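You operate a simulated robot arm through the tools that you are given. There is no shell and no other tool. Be economical: measure what you need, move in short steps, check, and stop when the job is done.

The job below is to be done with a simulated robot arm. You get a single attempt, and the scene is never put back.

## Task
Run the light check: brown push button red dim, yellow one red bright, green one orange.
Fine: black knob ON, one button lit at a time, touch no plug or wire end; buttons and knob OFF at the end.
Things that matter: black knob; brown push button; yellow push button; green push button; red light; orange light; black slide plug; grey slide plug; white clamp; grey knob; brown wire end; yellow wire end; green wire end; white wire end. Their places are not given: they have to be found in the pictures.

It is judged by the outcome, as a careful person would: the job done as asked, and still so three seconds after it is handed in. It fails if anything else is knocked over, pushed out of place, dropped, spilled or broken.

## Robot
A 7-joint arm with a two-finger parallel gripper, fixed in place. Base frame: the origin is at the foot of the arm, x ahead of it, y to its left, z up. Units: m, degrees, N and s.
With the tool pointing down near the work surface it reaches from about 0.42 to 0.9 m from the base axis. Its first joint turns from -115.0 to 115.0 degrees. Payload 3.91 kg.
Tool frame: the origin (TCP) lies between the finger pads and is the grasp point; the fingertips stand 0.03 m ahead of it; z points along the fingers, y is the line along which they close. Largest opening 0.11 m; finger width 0.02, thickness 0.01; the body of the gripper, 0.048 by 0.112 m, starts 0.055 m behind the TCP.
Orientation is told as [roll, pitch, yaw] about the base's x, y, z axes, in that order, counted from this pose: with the fingers straight down and closing along the base's y, the tool's x points along the base's -x, its y along +y and its z along -z.

## Interface
- The arm moves only by the tool play_rows. Its argument "series" is a list that holds one entry, the list of rows, each a list of 7 numbers: the shift along the base's x, y, z in m, then the turn, a rotation vector about the base's x, y, z in degrees, then the gripper command, from -1 (fully open) to 1 (shut), values between in proportion. In form: [[[tx, ty, tz, rx, ry, rz, claw], ...]]. A call has 1 to 8 rows; each row shifts and turns the commanded pose from where the row before left it. Each row takes 0.2 s and may step no farther than 0.05 m and 8.6 degrees from the row before; otherwise, or with a gripper value out of range, the whole call is refused. Where a pose cannot be reached the arm comes as near as it can. A force on the tool above 40 N (or 10 N above the force at the start of the call, whichever is more), or a blocked arm, ends the call early, and 0.2 s more pass. Each finger travels about 0.153 m/s and halts on what it meets, pressing with about 24 N; the grip force reading is that of the motor and also rises with nothing between the fingers. The clock runs only during rows and for 0.2 s after the last one: add rows that do not move to give the fingers time. The reply holds the time, the measured pose of the TCP, the force on the tool along the base axes, the opening and the grip force, in the units named above and with some noise.
- Cameras (640 x 400 px; columns grow to the right, rows downward): "scene" is fixed at [0.3994, -0.4986, 1.5221]; the picture's right is [0.93, -0.36, 0.00], its down [-0.17, -0.44, -0.88] and it looks along [0.32, 0.82, -0.48] (base axes); focal length 375 px, centre (320, 200). "wrist" rides on the gripper at [-0.036, 0, -0.057] in the tool frame; the picture's right is [0.00, -1.00, 0.00], its down [0.97, 0.00, -0.24] and it looks along [0.24, 0.00, 0.97] (tool axes); focal length 218 px, centre (320, 200).
- get_image(camera): a new picture of that camera. It takes no simulated time.
- slide_trunk(by): slides the trunk up (or, below 0, down) by that many m; the arm rides with it, the base frame stays. It gives what a move gives, with no picture.
- locate(camera, pixels): there is no depth. For up to 12 entries [column, row, z] of the newest picture of that camera ("zoom" is the newest enlarged one), the place [x, y] in the base frame at which the ray of that pixel passes the height z, good to about 0.002 m. It takes no simulated time.
- enlarge(camera, box): a new picture of the part [left, top, right, bottom] of that camera's present view, enlarged. It takes no simulated time.
- sign_off(): hands the job in; it is judged then, once.

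Go step by step. Measure first, check grasps and placings, and put right what went wrong. The budget is 80 turns and 38 pictures, counting those below and the enlarged ones. Unless the task says otherwise, let go and move clear before handing in, and close with one line.

The tools are called after "Emit:" by a JSON object that holds its "api" and its "payload". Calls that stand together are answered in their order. play_rows: Moves the arm, as the interface text tells. Its arguments: {"type":"object","properties":{"series":{"type":"array"}},"required":["series"]} The other tools are called the same way: slide_trunk (by) slides the trunk up or down; get_image (camera) takes a picture; locate (camera, pixels) gives the place at which the rays of pixels pass given heights; enlarge (camera, box) takes an enlarged picture of a part of a camera's view; sign_off () hands the job in.

At the start:

```text
t: 0.0
tcp_pos: [0.5631, 0.3559, 1.1294]
tool_rot: [0.0, 0.0, 0.0]
force: [0.7, 0.6, 0.0]
gripper_width: 0.11
grip_force: 0.0
trunk travel left (down, up): [-0.725, 0.265]
```

scene: 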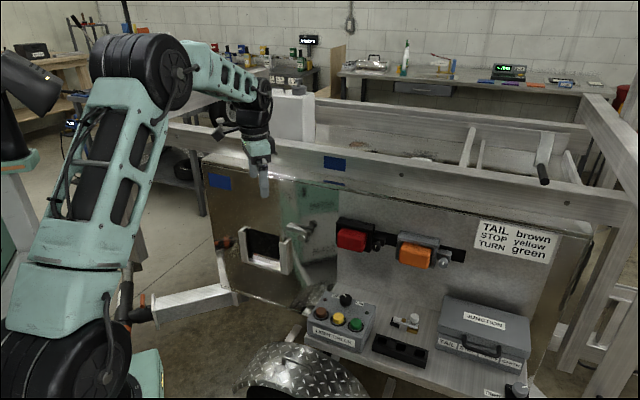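
wrist: 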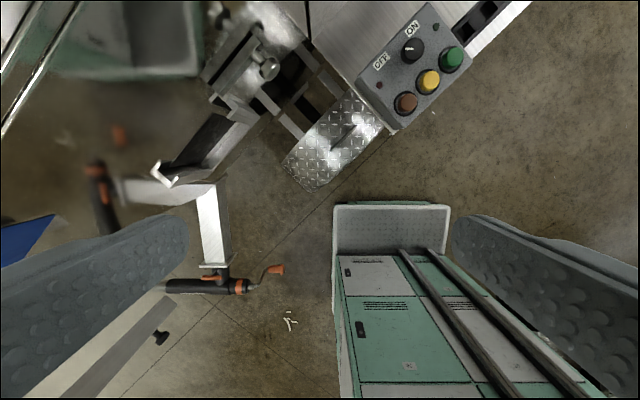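

The scene picture shows a control box (about 340,320) with a knob and three buttons, and red and orange lights above it. I'll enlarge these to see the details.

Emit:
{"api": "enlarge", "payload": {"camera": "scene", "box": [290, 270, 450, 370]}}

Emit:
{"api": "enlarge", "payload": {"camera": "wrist", "box": [340, 0, 500, 140]}}

Emit:
{"api": "enlarge", "payload": {"camera": "scene", "box": [320, 200, 560, 400]}}

```text
4.00 times, centred on (370, 320) of scene
```

zoom: 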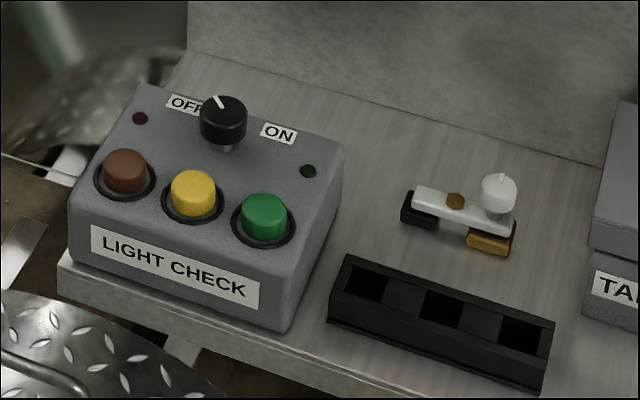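

```text
2.86 times, centred on (420, 70) of wrist
```

zoom: 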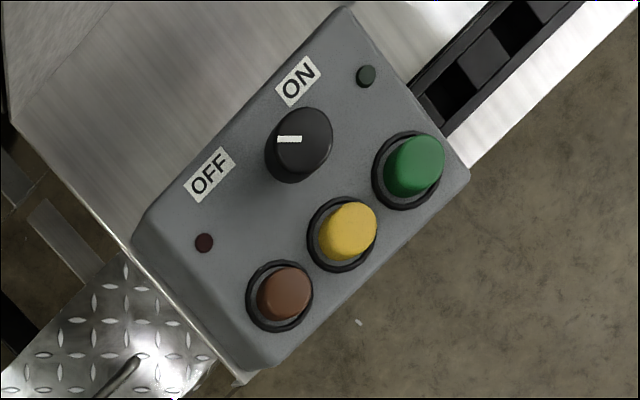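

```text
2.00 times, centred on (440, 300) of scene
```

zoom: 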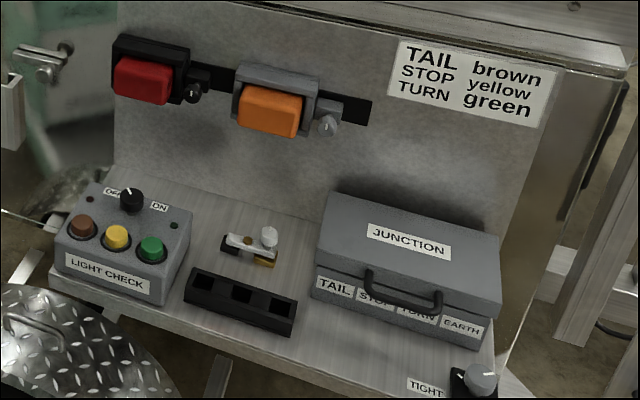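

The box has OFF/ON labels, a knob and three buttons. I'll triangulate them from both cameras.

Emit:
{"api": "locate", "payload": {"camera": "scene", "pixels": [[345.5, 298, 0.76], [345.5, 298, 0.84], [321.25, 310, 0.76], [321.25, 310, 0.84], [338.5, 315.75, 0.76], [338.5, 315.75, 0.84], [356.5, 321.5, 0.76], [356.5, 321.5, 0.84], [307.5, 322, 0.712], [364, 351.5, 0.712]]}}

Emit:
{"api": "locate", "payload": {"camera": "wrist", "pixels": [[414.75, 49, 0.76], [414.75, 49, 0.84], [408, 101.9, 0.76], [408, 101.9, 0.84], [429.8, 80.2, 0.76], [429.8, 80.2, 0.84], [453.3, 57.8, 0.76], [453.3, 57.8, 0.84]]}}

```text
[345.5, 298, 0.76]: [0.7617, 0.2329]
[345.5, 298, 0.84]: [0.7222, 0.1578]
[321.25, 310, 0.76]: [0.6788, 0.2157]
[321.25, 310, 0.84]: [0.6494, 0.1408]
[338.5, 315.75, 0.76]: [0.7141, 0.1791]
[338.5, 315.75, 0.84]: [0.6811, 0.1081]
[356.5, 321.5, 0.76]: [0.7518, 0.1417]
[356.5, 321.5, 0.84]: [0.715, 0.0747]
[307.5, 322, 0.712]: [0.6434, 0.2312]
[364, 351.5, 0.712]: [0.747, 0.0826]
```

```text
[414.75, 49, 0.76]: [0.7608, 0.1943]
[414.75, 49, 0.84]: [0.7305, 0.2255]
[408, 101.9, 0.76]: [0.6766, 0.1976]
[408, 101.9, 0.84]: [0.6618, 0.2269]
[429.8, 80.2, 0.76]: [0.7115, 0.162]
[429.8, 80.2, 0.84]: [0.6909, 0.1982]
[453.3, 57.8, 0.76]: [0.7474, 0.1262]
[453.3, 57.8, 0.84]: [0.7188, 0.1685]
```

Both views agree: brown (0.674,0.203), yellow (0.709,0.168) and green (0.745,0.132) with tops at z≈0.773; knob (0.748,0.206) with its top at z≈0.789, pointing OFF. Next I check the clearance to the back panel and lights.

Emit:
{"api": "locate", "payload": {"camera": "scene", "pixels": [[336.75, 282.5, 0.712], [450, 311, 0.712], [336, 251, 0.9], [336, 251, 0.95], [336, 251, 1.0], [400, 270, 0.9], [400, 270, 0.95], [400, 270, 1.0], [325, 291, 0.76], [376, 306, 0.76]]}}

```text
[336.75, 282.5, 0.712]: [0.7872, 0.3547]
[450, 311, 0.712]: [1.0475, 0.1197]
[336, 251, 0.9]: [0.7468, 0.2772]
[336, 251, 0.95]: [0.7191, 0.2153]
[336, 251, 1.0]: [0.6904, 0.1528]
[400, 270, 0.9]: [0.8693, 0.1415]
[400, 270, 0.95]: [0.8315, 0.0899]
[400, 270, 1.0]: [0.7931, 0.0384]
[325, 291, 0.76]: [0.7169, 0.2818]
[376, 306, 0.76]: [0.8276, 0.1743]
```

Panel is about 0.14 m behind the knob, so there's room. I move above the knob at z≈0.96.

Emit:
{"api": "play_rows", "payload": {"series": [[[0.0308, -0.025, -0.028, 0, 0, 0, -1], [0.0308, -0.025, -0.028, 0, 0, 0, -1], [0.0308, -0.025, -0.028, 0, 0, 0, -1], [0.0308, -0.025, -0.028, 0, 0, 0, -1], [0.0308, -0.025, -0.028, 0, 0, 0, -0.5], [0.0308, -0.025, -0.028, 0, 0, 0, -0.1], [0, 0, 0, 0, 0, 0, -0.1]]]}}

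Emit:
{"api": "get_image", "payload": {"camera": "wrist"}}

Emit:
{"api": "get_image", "payload": {"camera": "scene"}}

```text
t: 1.6
tcp_pos: [0.7505, 0.2049, 0.9623]
tool_rot: [-0.1, 0.1, 0.0]
force: [0.3, 0.7, -0.6]
gripper_width: 0.0606
grip_force: 0.1
trunk travel left (down, up): [-0.725, 0.265]
```

```text
32 pictures are left
```

wrist: 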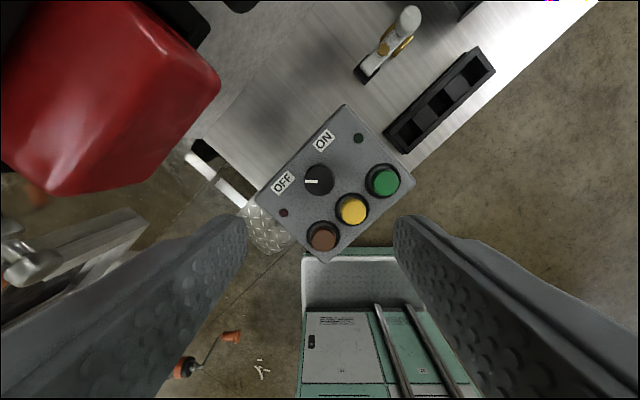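

```text
31 pictures are left
```

scene: 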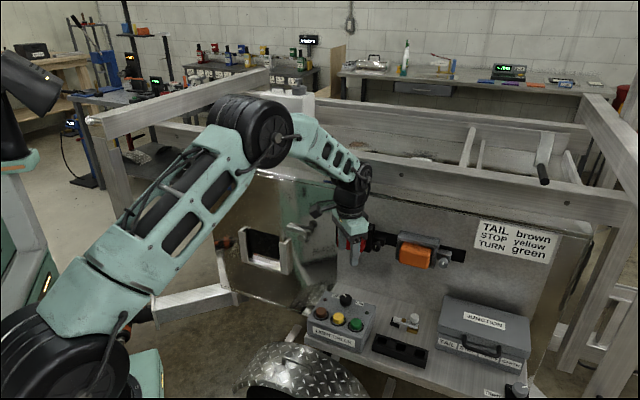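

The knob is at wrist (319,180), with the pointer towards OFF. I refine the positions at their heights.

Emit:
{"api": "locate", "payload": {"camera": "wrist", "pixels": [[319, 180, 0.789], [324, 235, 0.773], [352, 209, 0.773], [384, 181, 0.773], [306, 180, 0.789], [333, 180, 0.789], [218, 85, 0.9], [50, 195, 0.9], [218, 85, 0.87], [50, 195, 0.87]]}}

Emit:
{"api": "enlarge", "payload": {"camera": "wrist", "box": [240, 100, 420, 260]}}

```text
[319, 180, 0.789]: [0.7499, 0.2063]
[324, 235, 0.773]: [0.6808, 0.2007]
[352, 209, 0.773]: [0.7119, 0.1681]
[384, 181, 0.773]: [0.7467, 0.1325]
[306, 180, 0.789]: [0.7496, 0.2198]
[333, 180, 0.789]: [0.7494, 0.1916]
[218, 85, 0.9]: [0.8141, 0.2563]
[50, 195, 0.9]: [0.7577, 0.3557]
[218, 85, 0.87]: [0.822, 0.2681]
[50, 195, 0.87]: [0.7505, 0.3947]
```

```text
2.50 times, centred on (330, 180) of wrist
```

zoom: 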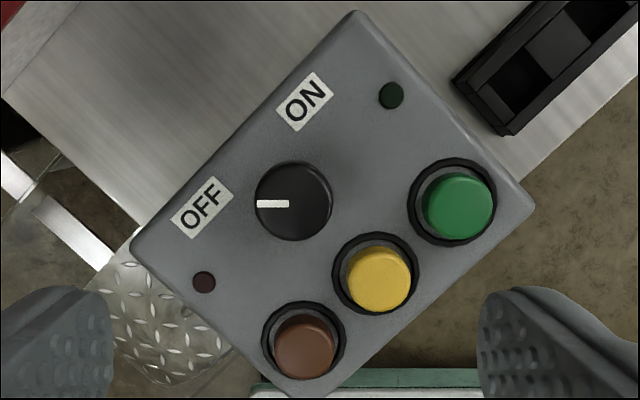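

Knob centre (0.750,0.206), diameter about 0.028. I descend to a TCP height of 0.80 with a 0.06 opening, staying clear of the buttons.

Emit:
{"api": "play_rows", "payload": {"series": [[[-0.0005, 0.001, -0.04, 0, 0, 0, -0.1], [0, 0, -0.04, 0, 0, 0, -0.1], [0, 0, -0.04, 0, 0, 0, -0.1], [0, 0, -0.025, 0, 0, 0, -0.1], [0, 0, -0.015, 0, 0, 0, -0.1], [0, 0, 0, 0, 0, 0, -0.1]]]}}

Emit:
{"api": "get_image", "payload": {"camera": "wrist"}}

```text
t: 3.0
tcp_pos: [0.7494, 0.206, 0.801]
tool_rot: [0.0, 0.2, 0.0]
force: [0.4, -0.9, 0.7]
gripper_width: 0.0606
grip_force: 0.1
trunk travel left (down, up): [-0.725, 0.265]
```

```text
29 pictures are left
```

wrist: 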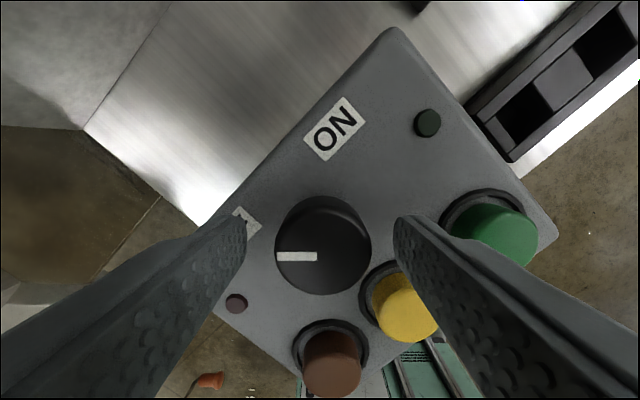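

The fingers straddle the knob without touching the buttons. I close on it.

Emit:
{"api": "play_rows", "payload": {"series": [[[0, 0, 0, 0, 0, 0, 0.3], [0, 0, 0, 0, 0, 0, 0.6], [0, 0, 0, 0, 0, 0, 0.7], [0, 0, 0, 0, 0, 0, 0.7]]]}}

```text
t: 4.0
tcp_pos: [0.7489, 0.2051, 0.8019]
tool_rot: [0.0, 0.0, 0.0]
force: [-1.4, -6.3, 0.6]
gripper_width: 0.0331
grip_force: 45.0
trunk travel left (down, up): [-0.725, 0.265]
```

Gripped at 0.033 m wide. I turn clockwise in steps towards ON.

Emit:
{"api": "play_rows", "payload": {"series": [[[0, 0, 0, 0, 0, -8, 0.7], [0, 0, 0, 0, 0, -8, 0.7], [0, 0, 0, 0, 0, -8, 0.7], [0, 0, 0, 0, 0, -8, 0.7], [0, 0, 0, 0, 0, -8, 0.7], [0, 0, 0, 0, 0, 0, 0.7]]]}}

Emit:
{"api": "get_image", "payload": {"camera": "wrist"}}

```text
t: 5.4
tcp_pos: [0.7481, 0.2065, 0.8004]
tool_rot: [0.0, 0.1, -40.1]
force: [-0.5, -9.8, 4.8]
gripper_width: 0.0334
grip_force: 45.1
trunk travel left (down, up): [-0.725, 0.265]
```

```text
28 pictures are left
```

wrist: 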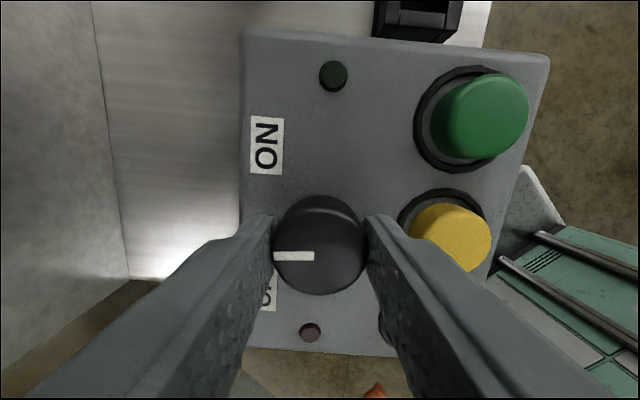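

The knob turns with the gripper. Half way; I continue to 85–90°.

Emit:
{"api": "play_rows", "payload": {"series": [[[0, 0, 0, 0, 0, -8, 0.7], [0, 0, 0, 0, 0, -8, 0.7], [0, 0, 0, 0, 0, -8, 0.7], [0, 0, 0, 0, 0, -8, 0.7], [0, 0, 0, 0, 0, -8, 0.7], [0, 0, 0, 0, 0, -8, 0.7], [0, 0, 0, 0, 0, -2, 0.7], [0, 0, 0, 0, 0, 0, 0.7]]]}}

Emit:
{"api": "get_image", "payload": {"camera": "wrist"}}

```text
t: 6.9
tcp_pos: [0.7453, 0.2058, 0.801]
tool_rot: [0.3, -0.4, -86.0]
force: [-25.2, -25.3, 8.0]
gripper_width: 0.0412
grip_force: 24.2
trunk travel left (down, up): [-0.725, 0.265]
stopped in row 7: the force on the tool passed its limit (the readings are from after the stop); the commanded pose is now the measured one
```

```text
27 pictures are left
```

wrist: 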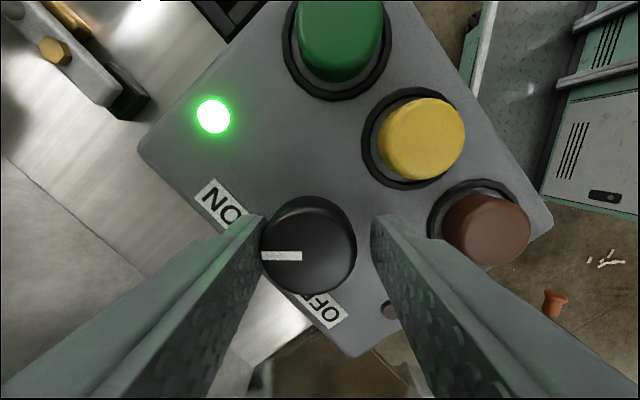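

The green lamp is lit at (213,117): the knob is ON and against its stop. I release and lift off.

Emit:
{"api": "play_rows", "payload": {"series": [[[0, 0, 0, 0, 0, 0, 0.0], [0, 0, 0, 0, 0, 0, -0.1], [0, 0, 0, 0, 0, 0, -0.1], [0, 0, 0.03, 0, 0, 0, -0.1], [0, 0, 0.04, 0, 0, 0, -0.1], [0, 0, 0.03, 0, 0, 0, -0.1], [0, 0, 0, 0, 0, 0, 0.5]]]}}

Emit:
{"api": "get_image", "payload": {"camera": "wrist"}}

```text
t: 7.2
tcp_pos: [0.7411, 0.2052, 0.8008]
tool_rot: [-0.6, -0.3, -86.8]
force: [-26.8, -23.2, 17.6]
gripper_width: 0.0548
grip_force: 0.1
trunk travel left (down, up): [-0.725, 0.265]
stopped in row 1: the force on the tool passed its limit (the readings are from after the stop); the commanded pose is now the measured one
```

```text
26 pictures are left
```

wrist: 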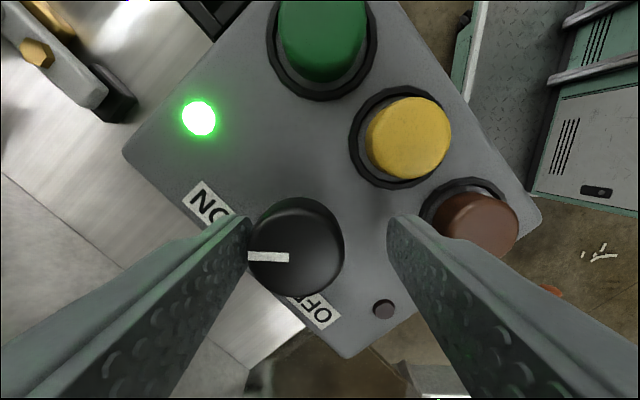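

The force of (-26,-24) points away from the panel, so something on the wrist may be touching the red light. I look before moving.

Emit:
{"api": "enlarge", "payload": {"camera": "scene", "box": [270, 170, 430, 320]}}

```text
2.67 times, centred on (350, 245) of scene
```

zoom: 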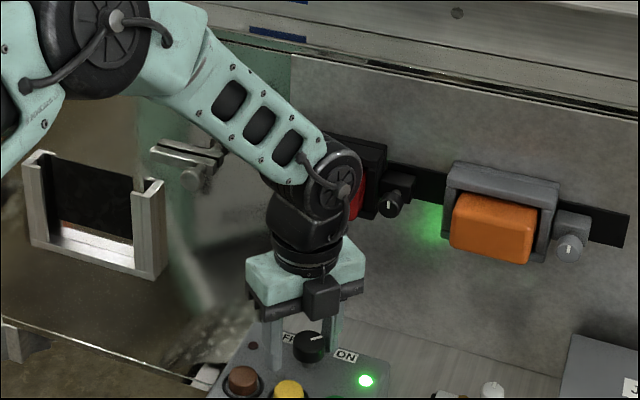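

The wrist presses the red light housing lightly. I slide a few mm along -y, which takes the fingers along the knob flat in the safe direction, then lift straight up.

Emit:
{"api": "play_rows", "payload": {"series": [[[0, -0.004, 0, 0, 0, 0, 0], [0, -0.003, 0.003, 0, 0, 0, 0], [0, 0, 0.01, 0, 0, 0, 0], [0, 0, 0.015, 0, 0, 0, 0]]]}}

```text
t: 8.2
tcp_pos: [0.7439, 0.2006, 0.8274]
tool_rot: [-0.5, -0.2, -86.9]
force: [0.0, -0.5, -0.2]
gripper_width: 0.055
grip_force: 0.1
trunk travel left (down, up): [-0.725, 0.265]
```

Free now, zero force. I move above the brown button at TCP z≈0.86 with the fingers closing, and check the light and knob.

Emit:
{"api": "play_rows", "payload": {"series": [[[-0.01, -0.004, 0.032, 0, 0, 0, 0.5], [-0.03, 0.003, 0, 0, 0, 0, 1], [-0.026, 0.0025, 0, 0, 0, 0, 1], [0, 0, 0, 0, 0, 0, 1], [0, 0, 0, 0, 0, 0, 1]]]}}

Emit:
{"api": "get_image", "payload": {"camera": "wrist"}}

Emit:
{"api": "enlarge", "payload": {"camera": "scene", "box": [270, 170, 510, 350]}}

```text
t: 9.4
tcp_pos: [0.6766, 0.2021, 0.8601]
tool_rot: [-0.5, -0.2, -86.8]
force: [-0.5, -0.7, 0.8]
gripper_width: 0.0
grip_force: 23.5
trunk travel left (down, up): [-0.725, 0.265]
```

```text
24 pictures are left
```

wrist: 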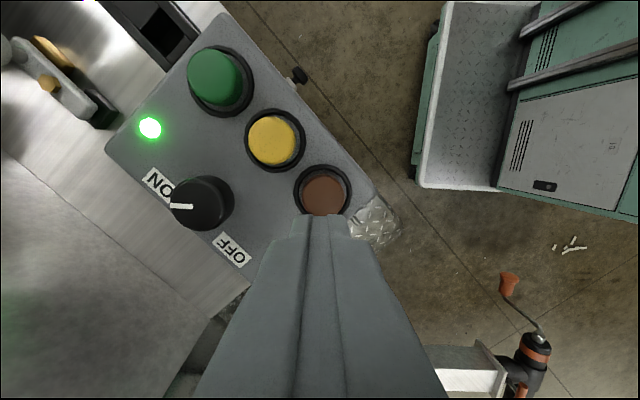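

```text
2.22 times, centred on (390, 260) of scene
```

zoom: 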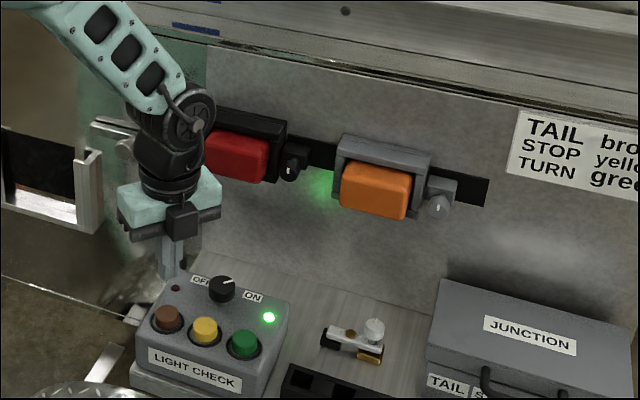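

Knob is ON, and the red light hasn't moved (its lower right corner is still ~(365,252)). I refine the button positions from this picture.

Emit:
{"api": "locate", "payload": {"camera": "wrist", "pixels": [[323, 196, 0.773], [274, 141, 0.773], [214, 76, 0.773]]}}

```text
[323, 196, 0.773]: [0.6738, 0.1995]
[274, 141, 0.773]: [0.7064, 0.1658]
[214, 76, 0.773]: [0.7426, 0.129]
```

The closed fingertips are over brown. I press down in small steps.

Emit:
{"api": "play_rows", "payload": {"series": [[[0, -0.001, -0.035, 0, 0, 0, 1], [0, 0, -0.015, 0, 0, 0, 1], [0, 0, -0.004, 0, 0, 0, 1], [0, 0, -0.003, 0, 0, 0, 1], [0, 0, -0.003, 0, 0, 0, 1], [0, 0, 0, 0, 0, 0, 1]]]}}

Emit:
{"api": "get_image", "payload": {"camera": "scene"}}

```text
t: 10.8
tcp_pos: [0.6769, 0.201, 0.7995]
tool_rot: [-0.5, -0.2, -86.8]
force: [-0.2, 1.8, 4.0]
gripper_width: 0.0
grip_force: 23.5
trunk travel left (down, up): [-0.725, 0.265]
```

```text
22 pictures are left
```

scene: 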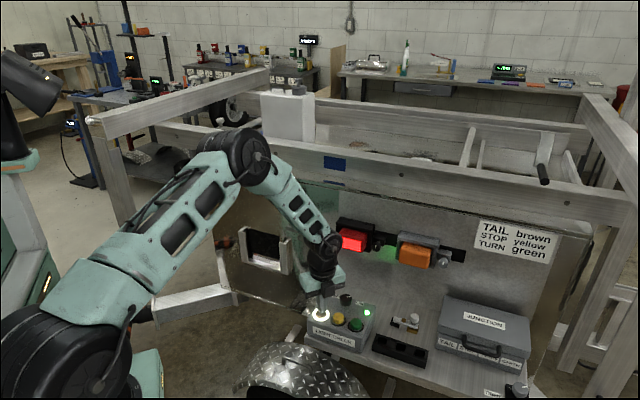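

Brown's ring is lit and the red light glows. I lift to see whether it stays latched.

Emit:
{"api": "play_rows", "payload": {"series": [[[0, 0, 0.02, 0, 0, 0, 1], [0, 0, 0.03, 0, 0, 0, 1], [0, 0, 0, 0, 0, 0, 1]]]}}

Emit:
{"api": "enlarge", "payload": {"camera": "scene", "box": [270, 170, 510, 350]}}

```text
t: 11.6
tcp_pos: [0.6771, 0.1985, 0.8503]
tool_rot: [-0.7, -0.3, -86.9]
force: [-0.1, 0.5, -0.7]
gripper_width: 0.0001
grip_force: 23.9
trunk travel left (down, up): [-0.725, 0.265]
```

```text
2.22 times, centred on (390, 260) of scene
```

zoom: 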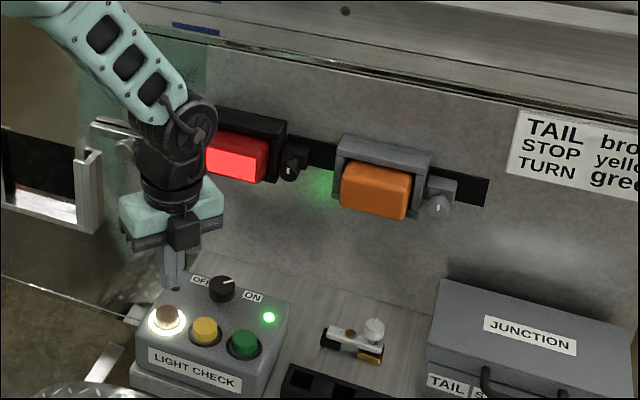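

It latches: brown gives the red light dim and orange stays dark. I press brown again to switch it off.

Emit:
{"api": "play_rows", "payload": {"series": [[[0, 0.002, -0.035, 0, 0, 0, 1], [0, 0, -0.008, 0, 0, 0, 1], [0, 0, -0.005, 0, 0, 0, 1], [0, 0, -0.003, 0, 0, 0, 1], [0, 0, 0, 0, 0, 0, 1], [0, 0, 0.02, 0, 0, 0, 1], [0, 0, 0.03, 0, 0, 0, 1]]]}}

Emit:
{"api": "enlarge", "payload": {"camera": "scene", "box": [270, 170, 510, 350]}}

```text
t: 13.2
tcp_pos: [0.6766, 0.2034, 0.8502]
tool_rot: [-0.5, -0.2, -86.9]
force: [0.1, -0.4, -0.2]
gripper_width: 0.0
grip_force: 24.1
trunk travel left (down, up): [-0.725, 0.265]
```

```text
2.22 times, centred on (390, 260) of scene
```

zoom: 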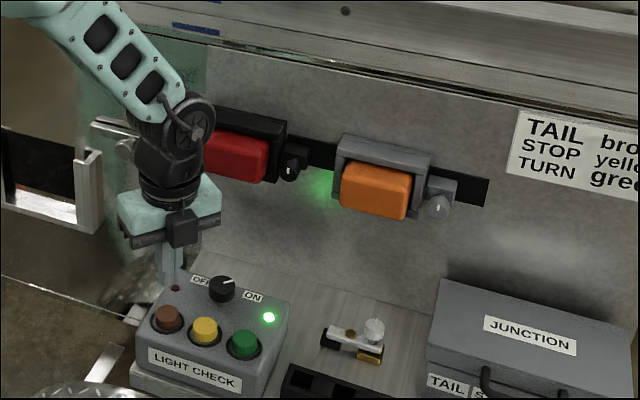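

Brown is off. I move to yellow (0.7095,0.167), press once and lift.

Emit:
{"api": "play_rows", "payload": {"series": [[[0.0165, -0.018, 0, 0, 0, 0, 1], [0.0165, -0.018, 0, 0, 0, 0, 1], [0, 0, -0.035, 0, 0, 0, 1], [0, 0, -0.011, 0, 0, 0, 1], [0, 0, -0.005, 0, 0, 0, 1], [0, 0, 0, 0, 0, 0, 1], [0, 0, 0.02, 0, 0, 0, 1], [0, 0, 0.03, 0, 0, 0, 1]]]}}

Emit:
{"api": "enlarge", "payload": {"camera": "scene", "box": [270, 170, 510, 350]}}

```text
t: 15.0
tcp_pos: [0.7093, 0.1664, 0.8462]
tool_rot: [-0.5, -0.3, -86.8]
force: [-0.2, -0.1, 0.3]
gripper_width: 0.0
grip_force: 23.8
trunk travel left (down, up): [-0.725, 0.265]
```

```text
2.22 times, centred on (390, 260) of scene
```

zoom: 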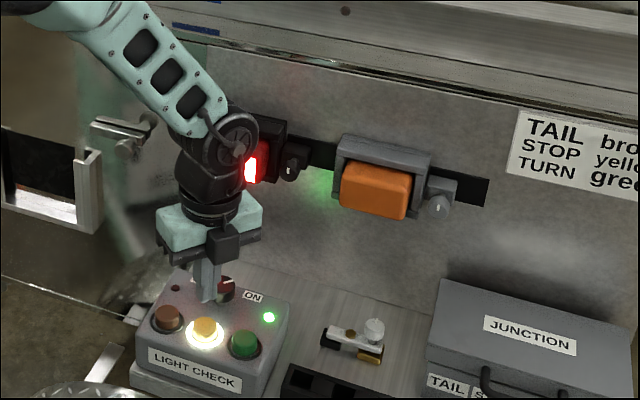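

Yellow is lit and red shines brighter. I press yellow again to switch it off.

Emit:
{"api": "play_rows", "payload": {"series": [[[0, 0.0005, -0.035, 0, 0, 0, 1], [0, 0, -0.01, 0, 0, 0, 1], [0, 0, -0.004, 0, 0, 0, 1], [0, 0, 0, 0, 0, 0, 1], [0, 0, 0.02, 0, 0, 0, 1], [0, 0, 0.03, 0, 0, 0, 1]]]}}

Emit:
{"api": "enlarge", "payload": {"camera": "scene", "box": [270, 170, 510, 350]}}

```text
t: 16.4
tcp_pos: [0.7111, 0.1663, 0.8457]
tool_rot: [-0.7, -0.3, -86.9]
force: [-0.3, 0.3, -0.2]
gripper_width: 0.0001
grip_force: 24.5
trunk travel left (down, up): [-0.725, 0.265]
```

```text
2.22 times, centred on (390, 260) of scene
```

zoom: 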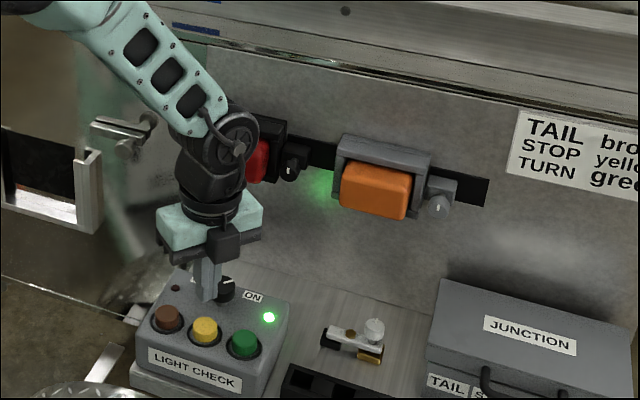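

Yellow is off. Next is green at (0.7445,0.131).

Emit:
{"api": "play_rows", "payload": {"series": [[[0.0168, -0.0178, 0.002, 0, 0, 0, 1], [0.0168, -0.0178, 0.002, 0, 0, 0, 1], [0, 0, -0.035, 0, 0, 0, 1], [0, 0, -0.013, 0, 0, 0, 1], [0, 0, -0.005, 0, 0, 0, 1], [0, 0, 0, 0, 0, 0, 1], [0, 0, 0.02, 0, 0, 0, 1], [0, 0, 0.03, 0, 0, 0, 1]]]}}

Emit:
{"api": "enlarge", "payload": {"camera": "scene", "box": [270, 170, 510, 350]}}

```text
t: 18.2
tcp_pos: [0.742, 0.1307, 0.8488]
tool_rot: [-0.5, -0.2, -86.9]
force: [0.7, -0.4, -1.0]
gripper_width: 0.0
grip_force: 23.8
trunk travel left (down, up): [-0.725, 0.265]
```

```text
2.22 times, centred on (390, 260) of scene
```

zoom: 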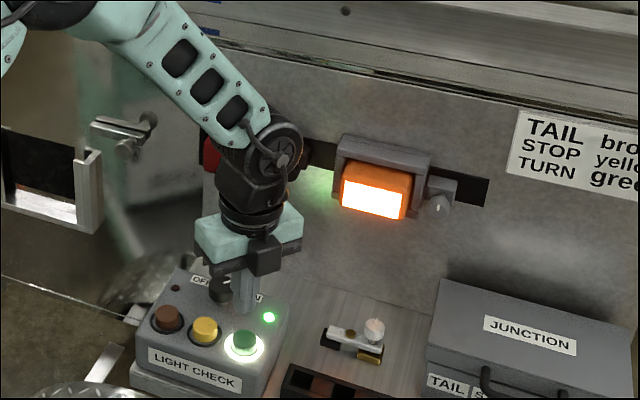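

Green lights orange. I press green again to switch it off.

Emit:
{"api": "play_rows", "payload": {"series": [[[0.002, 0, -0.035, 0, 0, 0, 1], [0, 0, -0.013, 0, 0, 0, 1], [0, 0, -0.004, 0, 0, 0, 1], [0, 0, 0, 0, 0, 0, 1], [0, 0, 0.02, 0, 0, 0, 1], [0, 0, 0.03, 0, 0, 0, 1]]]}}

Emit:
{"api": "enlarge", "payload": {"camera": "scene", "box": [270, 170, 510, 350]}}

```text
t: 19.6
tcp_pos: [0.7445, 0.1329, 0.8453]
tool_rot: [-0.6, -0.2, -86.8]
force: [0.3, -0.8, -0.3]
gripper_width: 0.0
grip_force: 24.0
trunk travel left (down, up): [-0.725, 0.265]
```

```text
2.22 times, centred on (390, 260) of scene
```

zoom: 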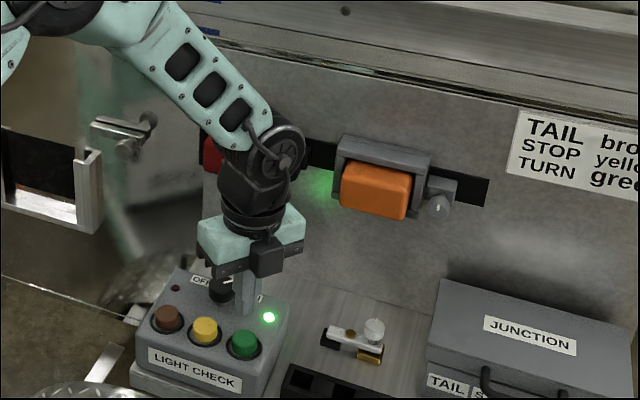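

All buttons are off. To turn the knob back without touching the red light, I re-grasp at yaw -45, since there was no contact between 0 and -40. I move above the knob with a 0.045 opening.

Emit:
{"api": "play_rows", "payload": {"series": [[[0, 0.01, 0.03, 0, 0, 8, 1], [0, 0.015, 0, 0, 0, 8, 1], [0, 0.015, 0, 0, 0, 8, 0.6], [0.002, 0.015, 0, 0, 0, 8, 0.18], [0.0025, 0.018, 0, 0, 0, 8, 0.18], [0, 0, 0, 0, 0, 2, 0.18], [0, 0, 0, 0, 0, 0, 0.18]]]}}

Emit:
{"api": "get_image", "payload": {"camera": "wrist"}}

```text
t: 21.2
tcp_pos: [0.7506, 0.2038, 0.8764]
tool_rot: [-0.5, -0.1, -44.9]
force: [-0.6, -1.0, 1.4]
gripper_width: 0.0451
grip_force: 0.0
trunk travel left (down, up): [-0.725, 0.265]
```

```text
15 pictures are left
```

wrist: 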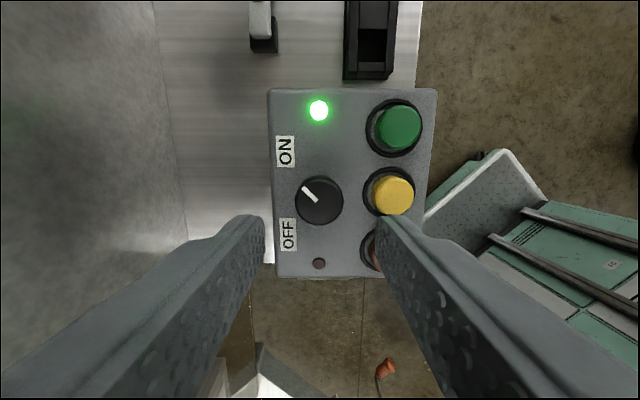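

Emit:
{"api": "locate", "payload": {"camera": "wrist", "pixels": [[320, 200, 0.789], [393, 195, 0.773]]}}

```text
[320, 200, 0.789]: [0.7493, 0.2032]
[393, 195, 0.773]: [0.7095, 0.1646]
```

Knob at (0.7493,0.2035), and TCP is over it. I descend.

Emit:
{"api": "play_rows", "payload": {"series": [[[-0.001, 0, -0.035, 0, 0, 0, 0.18], [0, 0, -0.02, 0, 0, 0, 0.18], [0, 0, -0.012, 0, 0, 0, 0.18], [0, 0, -0.006, 0, 0, 0, 0.18], [0, 0, 0, 0, 0, 0, 0.18]]]}}

Emit:
{"api": "get_image", "payload": {"camera": "wrist"}}

```text
t: 22.4
tcp_pos: [0.749, 0.2032, 0.8029]
tool_rot: [-0.5, -0.3, -44.9]
force: [0.3, -1.1, 1.0]
gripper_width: 0.0453
grip_force: 0.1
trunk travel left (down, up): [-0.725, 0.265]
```

```text
14 pictures are left
```

wrist: 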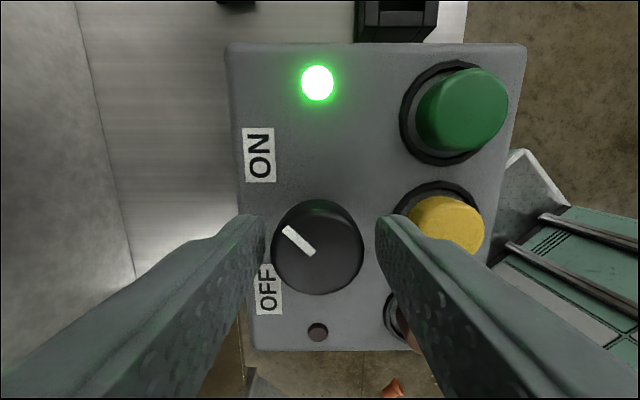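

Good, no contact force. I close and turn +45° or so.

Emit:
{"api": "play_rows", "payload": {"series": [[[0, 0, 0, 0, 0, 0, 0.5], [0, 0, 0, 0, 0, 0, 0.7], [0, 0, 0, 0, 0, 8, 0.7], [0, 0, 0, 0, 0, 8, 0.7], [0, 0, 0, 0, 0, 8, 0.7], [0, 0, 0, 0, 0, 8, 0.7], [0, 0, 0, 0, 0, 8, 0.7], [0, 0, 0, 0, 0, 5, 0.7]]]}}

Emit:
{"api": "get_image", "payload": {"camera": "wrist"}}

```text
t: 24.2
tcp_pos: [0.7505, 0.2059, 0.8031]
tool_rot: [-0.4, -0.3, 0.2]
force: [19.5, 13.0, -6.2]
gripper_width: 0.0334
grip_force: 45.4
trunk travel left (down, up): [-0.725, 0.265]
```

```text
13 pictures are left
```

wrist: 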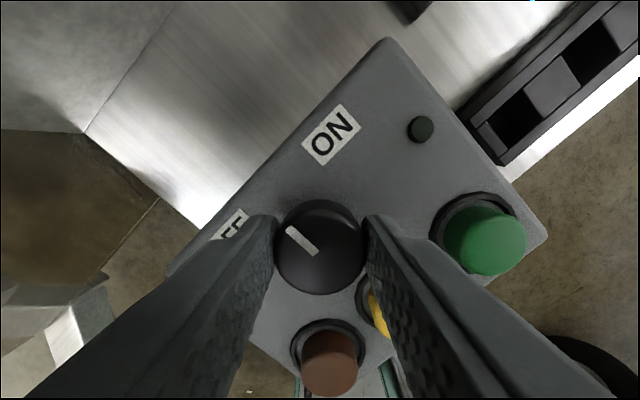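

The ON lamp is dark and the pointer is mid-way. I relieve the small offset and carry on a bit, watching the force.

Emit:
{"api": "play_rows", "payload": {"series": [[[0.0015, 0.001, 0, 0, 0, 0, 0.7], [0, 0, 0, 0, 0, 8, 0.7], [0, 0, 0, 0, 0, 8, 0.7], [0, 0, 0, 0, 0, 0, 0.7]]]}}

```text
t: 25.2
tcp_pos: [0.7497, 0.2055, 0.8029]
tool_rot: [-0.5, -0.2, 16.2]
force: [7.8, 9.7, 5.2]
gripper_width: 0.0333
grip_force: 45.2
trunk travel left (down, up): [-0.725, 0.265]
```

Emit:
{"api": "play_rows", "payload": {"series": [[[0.0005, 0.0005, 0, 0, 0, 8, 0.7], [0, 0, 0, 0, 0, 8, 0.7], [0, 0, 0, 0, 0, 6, 0.7], [0, 0, 0, 0, 0, 0, 0.7]]]}}

Emit:
{"api": "get_image", "payload": {"camera": "wrist"}}

```text
t: 26.2
tcp_pos: [0.7495, 0.2064, 0.8037]
tool_rot: [-0.5, -0.3, 38.2]
force: [-3.4, 6.7, 10.5]
gripper_width: 0.0333
grip_force: 45.4
trunk travel left (down, up): [-0.725, 0.265]
```

```text
12 pictures are left
```

wrist: 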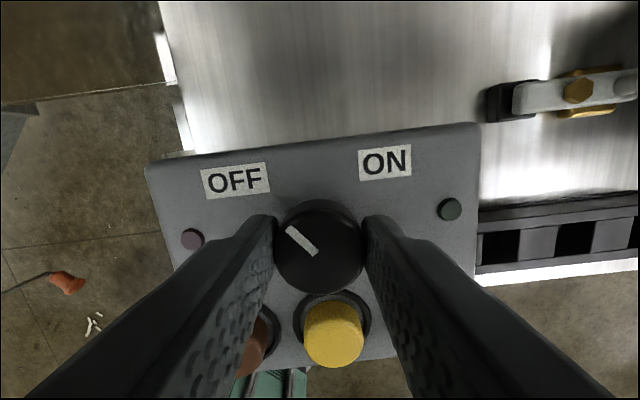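

The pointer is about 4° short of its starting direction. I finish the turn gently, then open and lift.

Emit:
{"api": "play_rows", "payload": {"series": [[[0, 0, 0, 0, 0, 3, 0.7], [0, 0, 0, 0, 0, 2, 0.7], [0, 0, 0, 0, 0, 0, 0.7]]]}}

```text
t: 27.0
tcp_pos: [0.7492, 0.2063, 0.8044]
tool_rot: [-0.4, -0.2, 43.0]
force: [-5.4, 4.1, 6.5]
gripper_width: 0.0335
grip_force: 45.1
trunk travel left (down, up): [-0.725, 0.265]
```

Low forces. I open to 0.05 and lift clear.

Emit:
{"api": "play_rows", "payload": {"series": [[[0, 0, 0, 0, 0, 0, 0.1], [0, 0, 0, 0, 0, 0, 0.1], [0, 0, 0.015, 0, 0, 0, 0.1], [0, 0, 0.03, 0, 0, 0, 0.1], [-0.01, -0.01, 0.04, 0, 0, 0, 0.1], [-0.02, -0.02, 0.03, 0, 0, 0, 0.1], [-0.03, 0, 0.02, 0, 0, 0, 0.1]]]}}

Emit:
{"api": "enlarge", "payload": {"camera": "scene", "box": [270, 170, 510, 350]}}

Emit:
{"api": "get_image", "payload": {"camera": "wrist"}}

```text
t: 28.6
tcp_pos: [0.69, 0.1762, 0.9375]
tool_rot: [-0.5, -0.2, 43.1]
force: [0.2, 0.5, -0.4]
gripper_width: 0.0494
grip_force: 0.1
trunk travel left (down, up): [-0.725, 0.265]
```

```text
2.22 times, centred on (390, 260) of scene
```

zoom: 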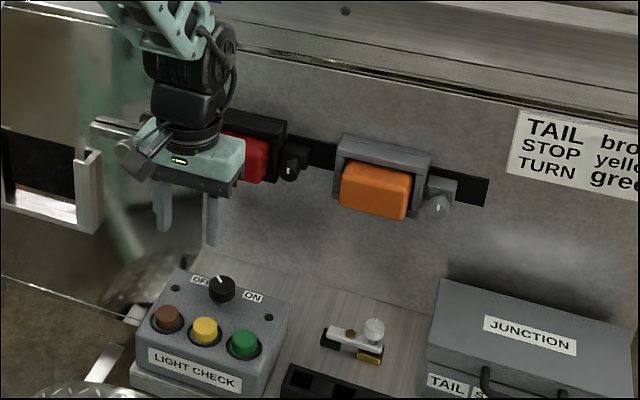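

```text
10 pictures are left
```

wrist: 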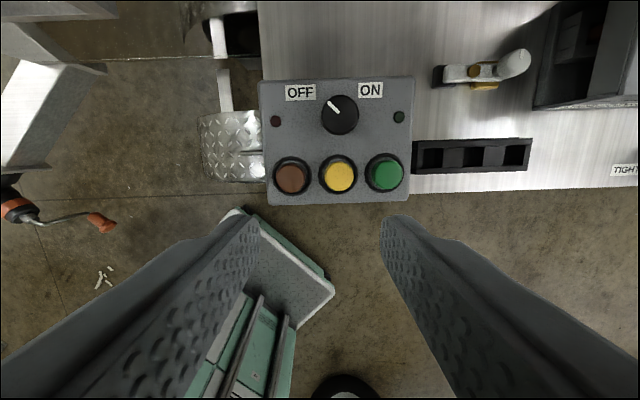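

The pointer is at OFF, the ON lamp and all buttons and lights are dark, nothing has moved, and the arm is clear. I hand it in.

Emit:
{"api": "sign_off", "payload": {}}

```text
The job is handed in.
```

The light check is done: brown gave red dim, yellow gave red bright and green gave orange, one button at a time. All buttons and the black knob are OFF again and no plug or wire end was touched, but the wrist appears to have pressed lightly on the red light housing once, which did not move.
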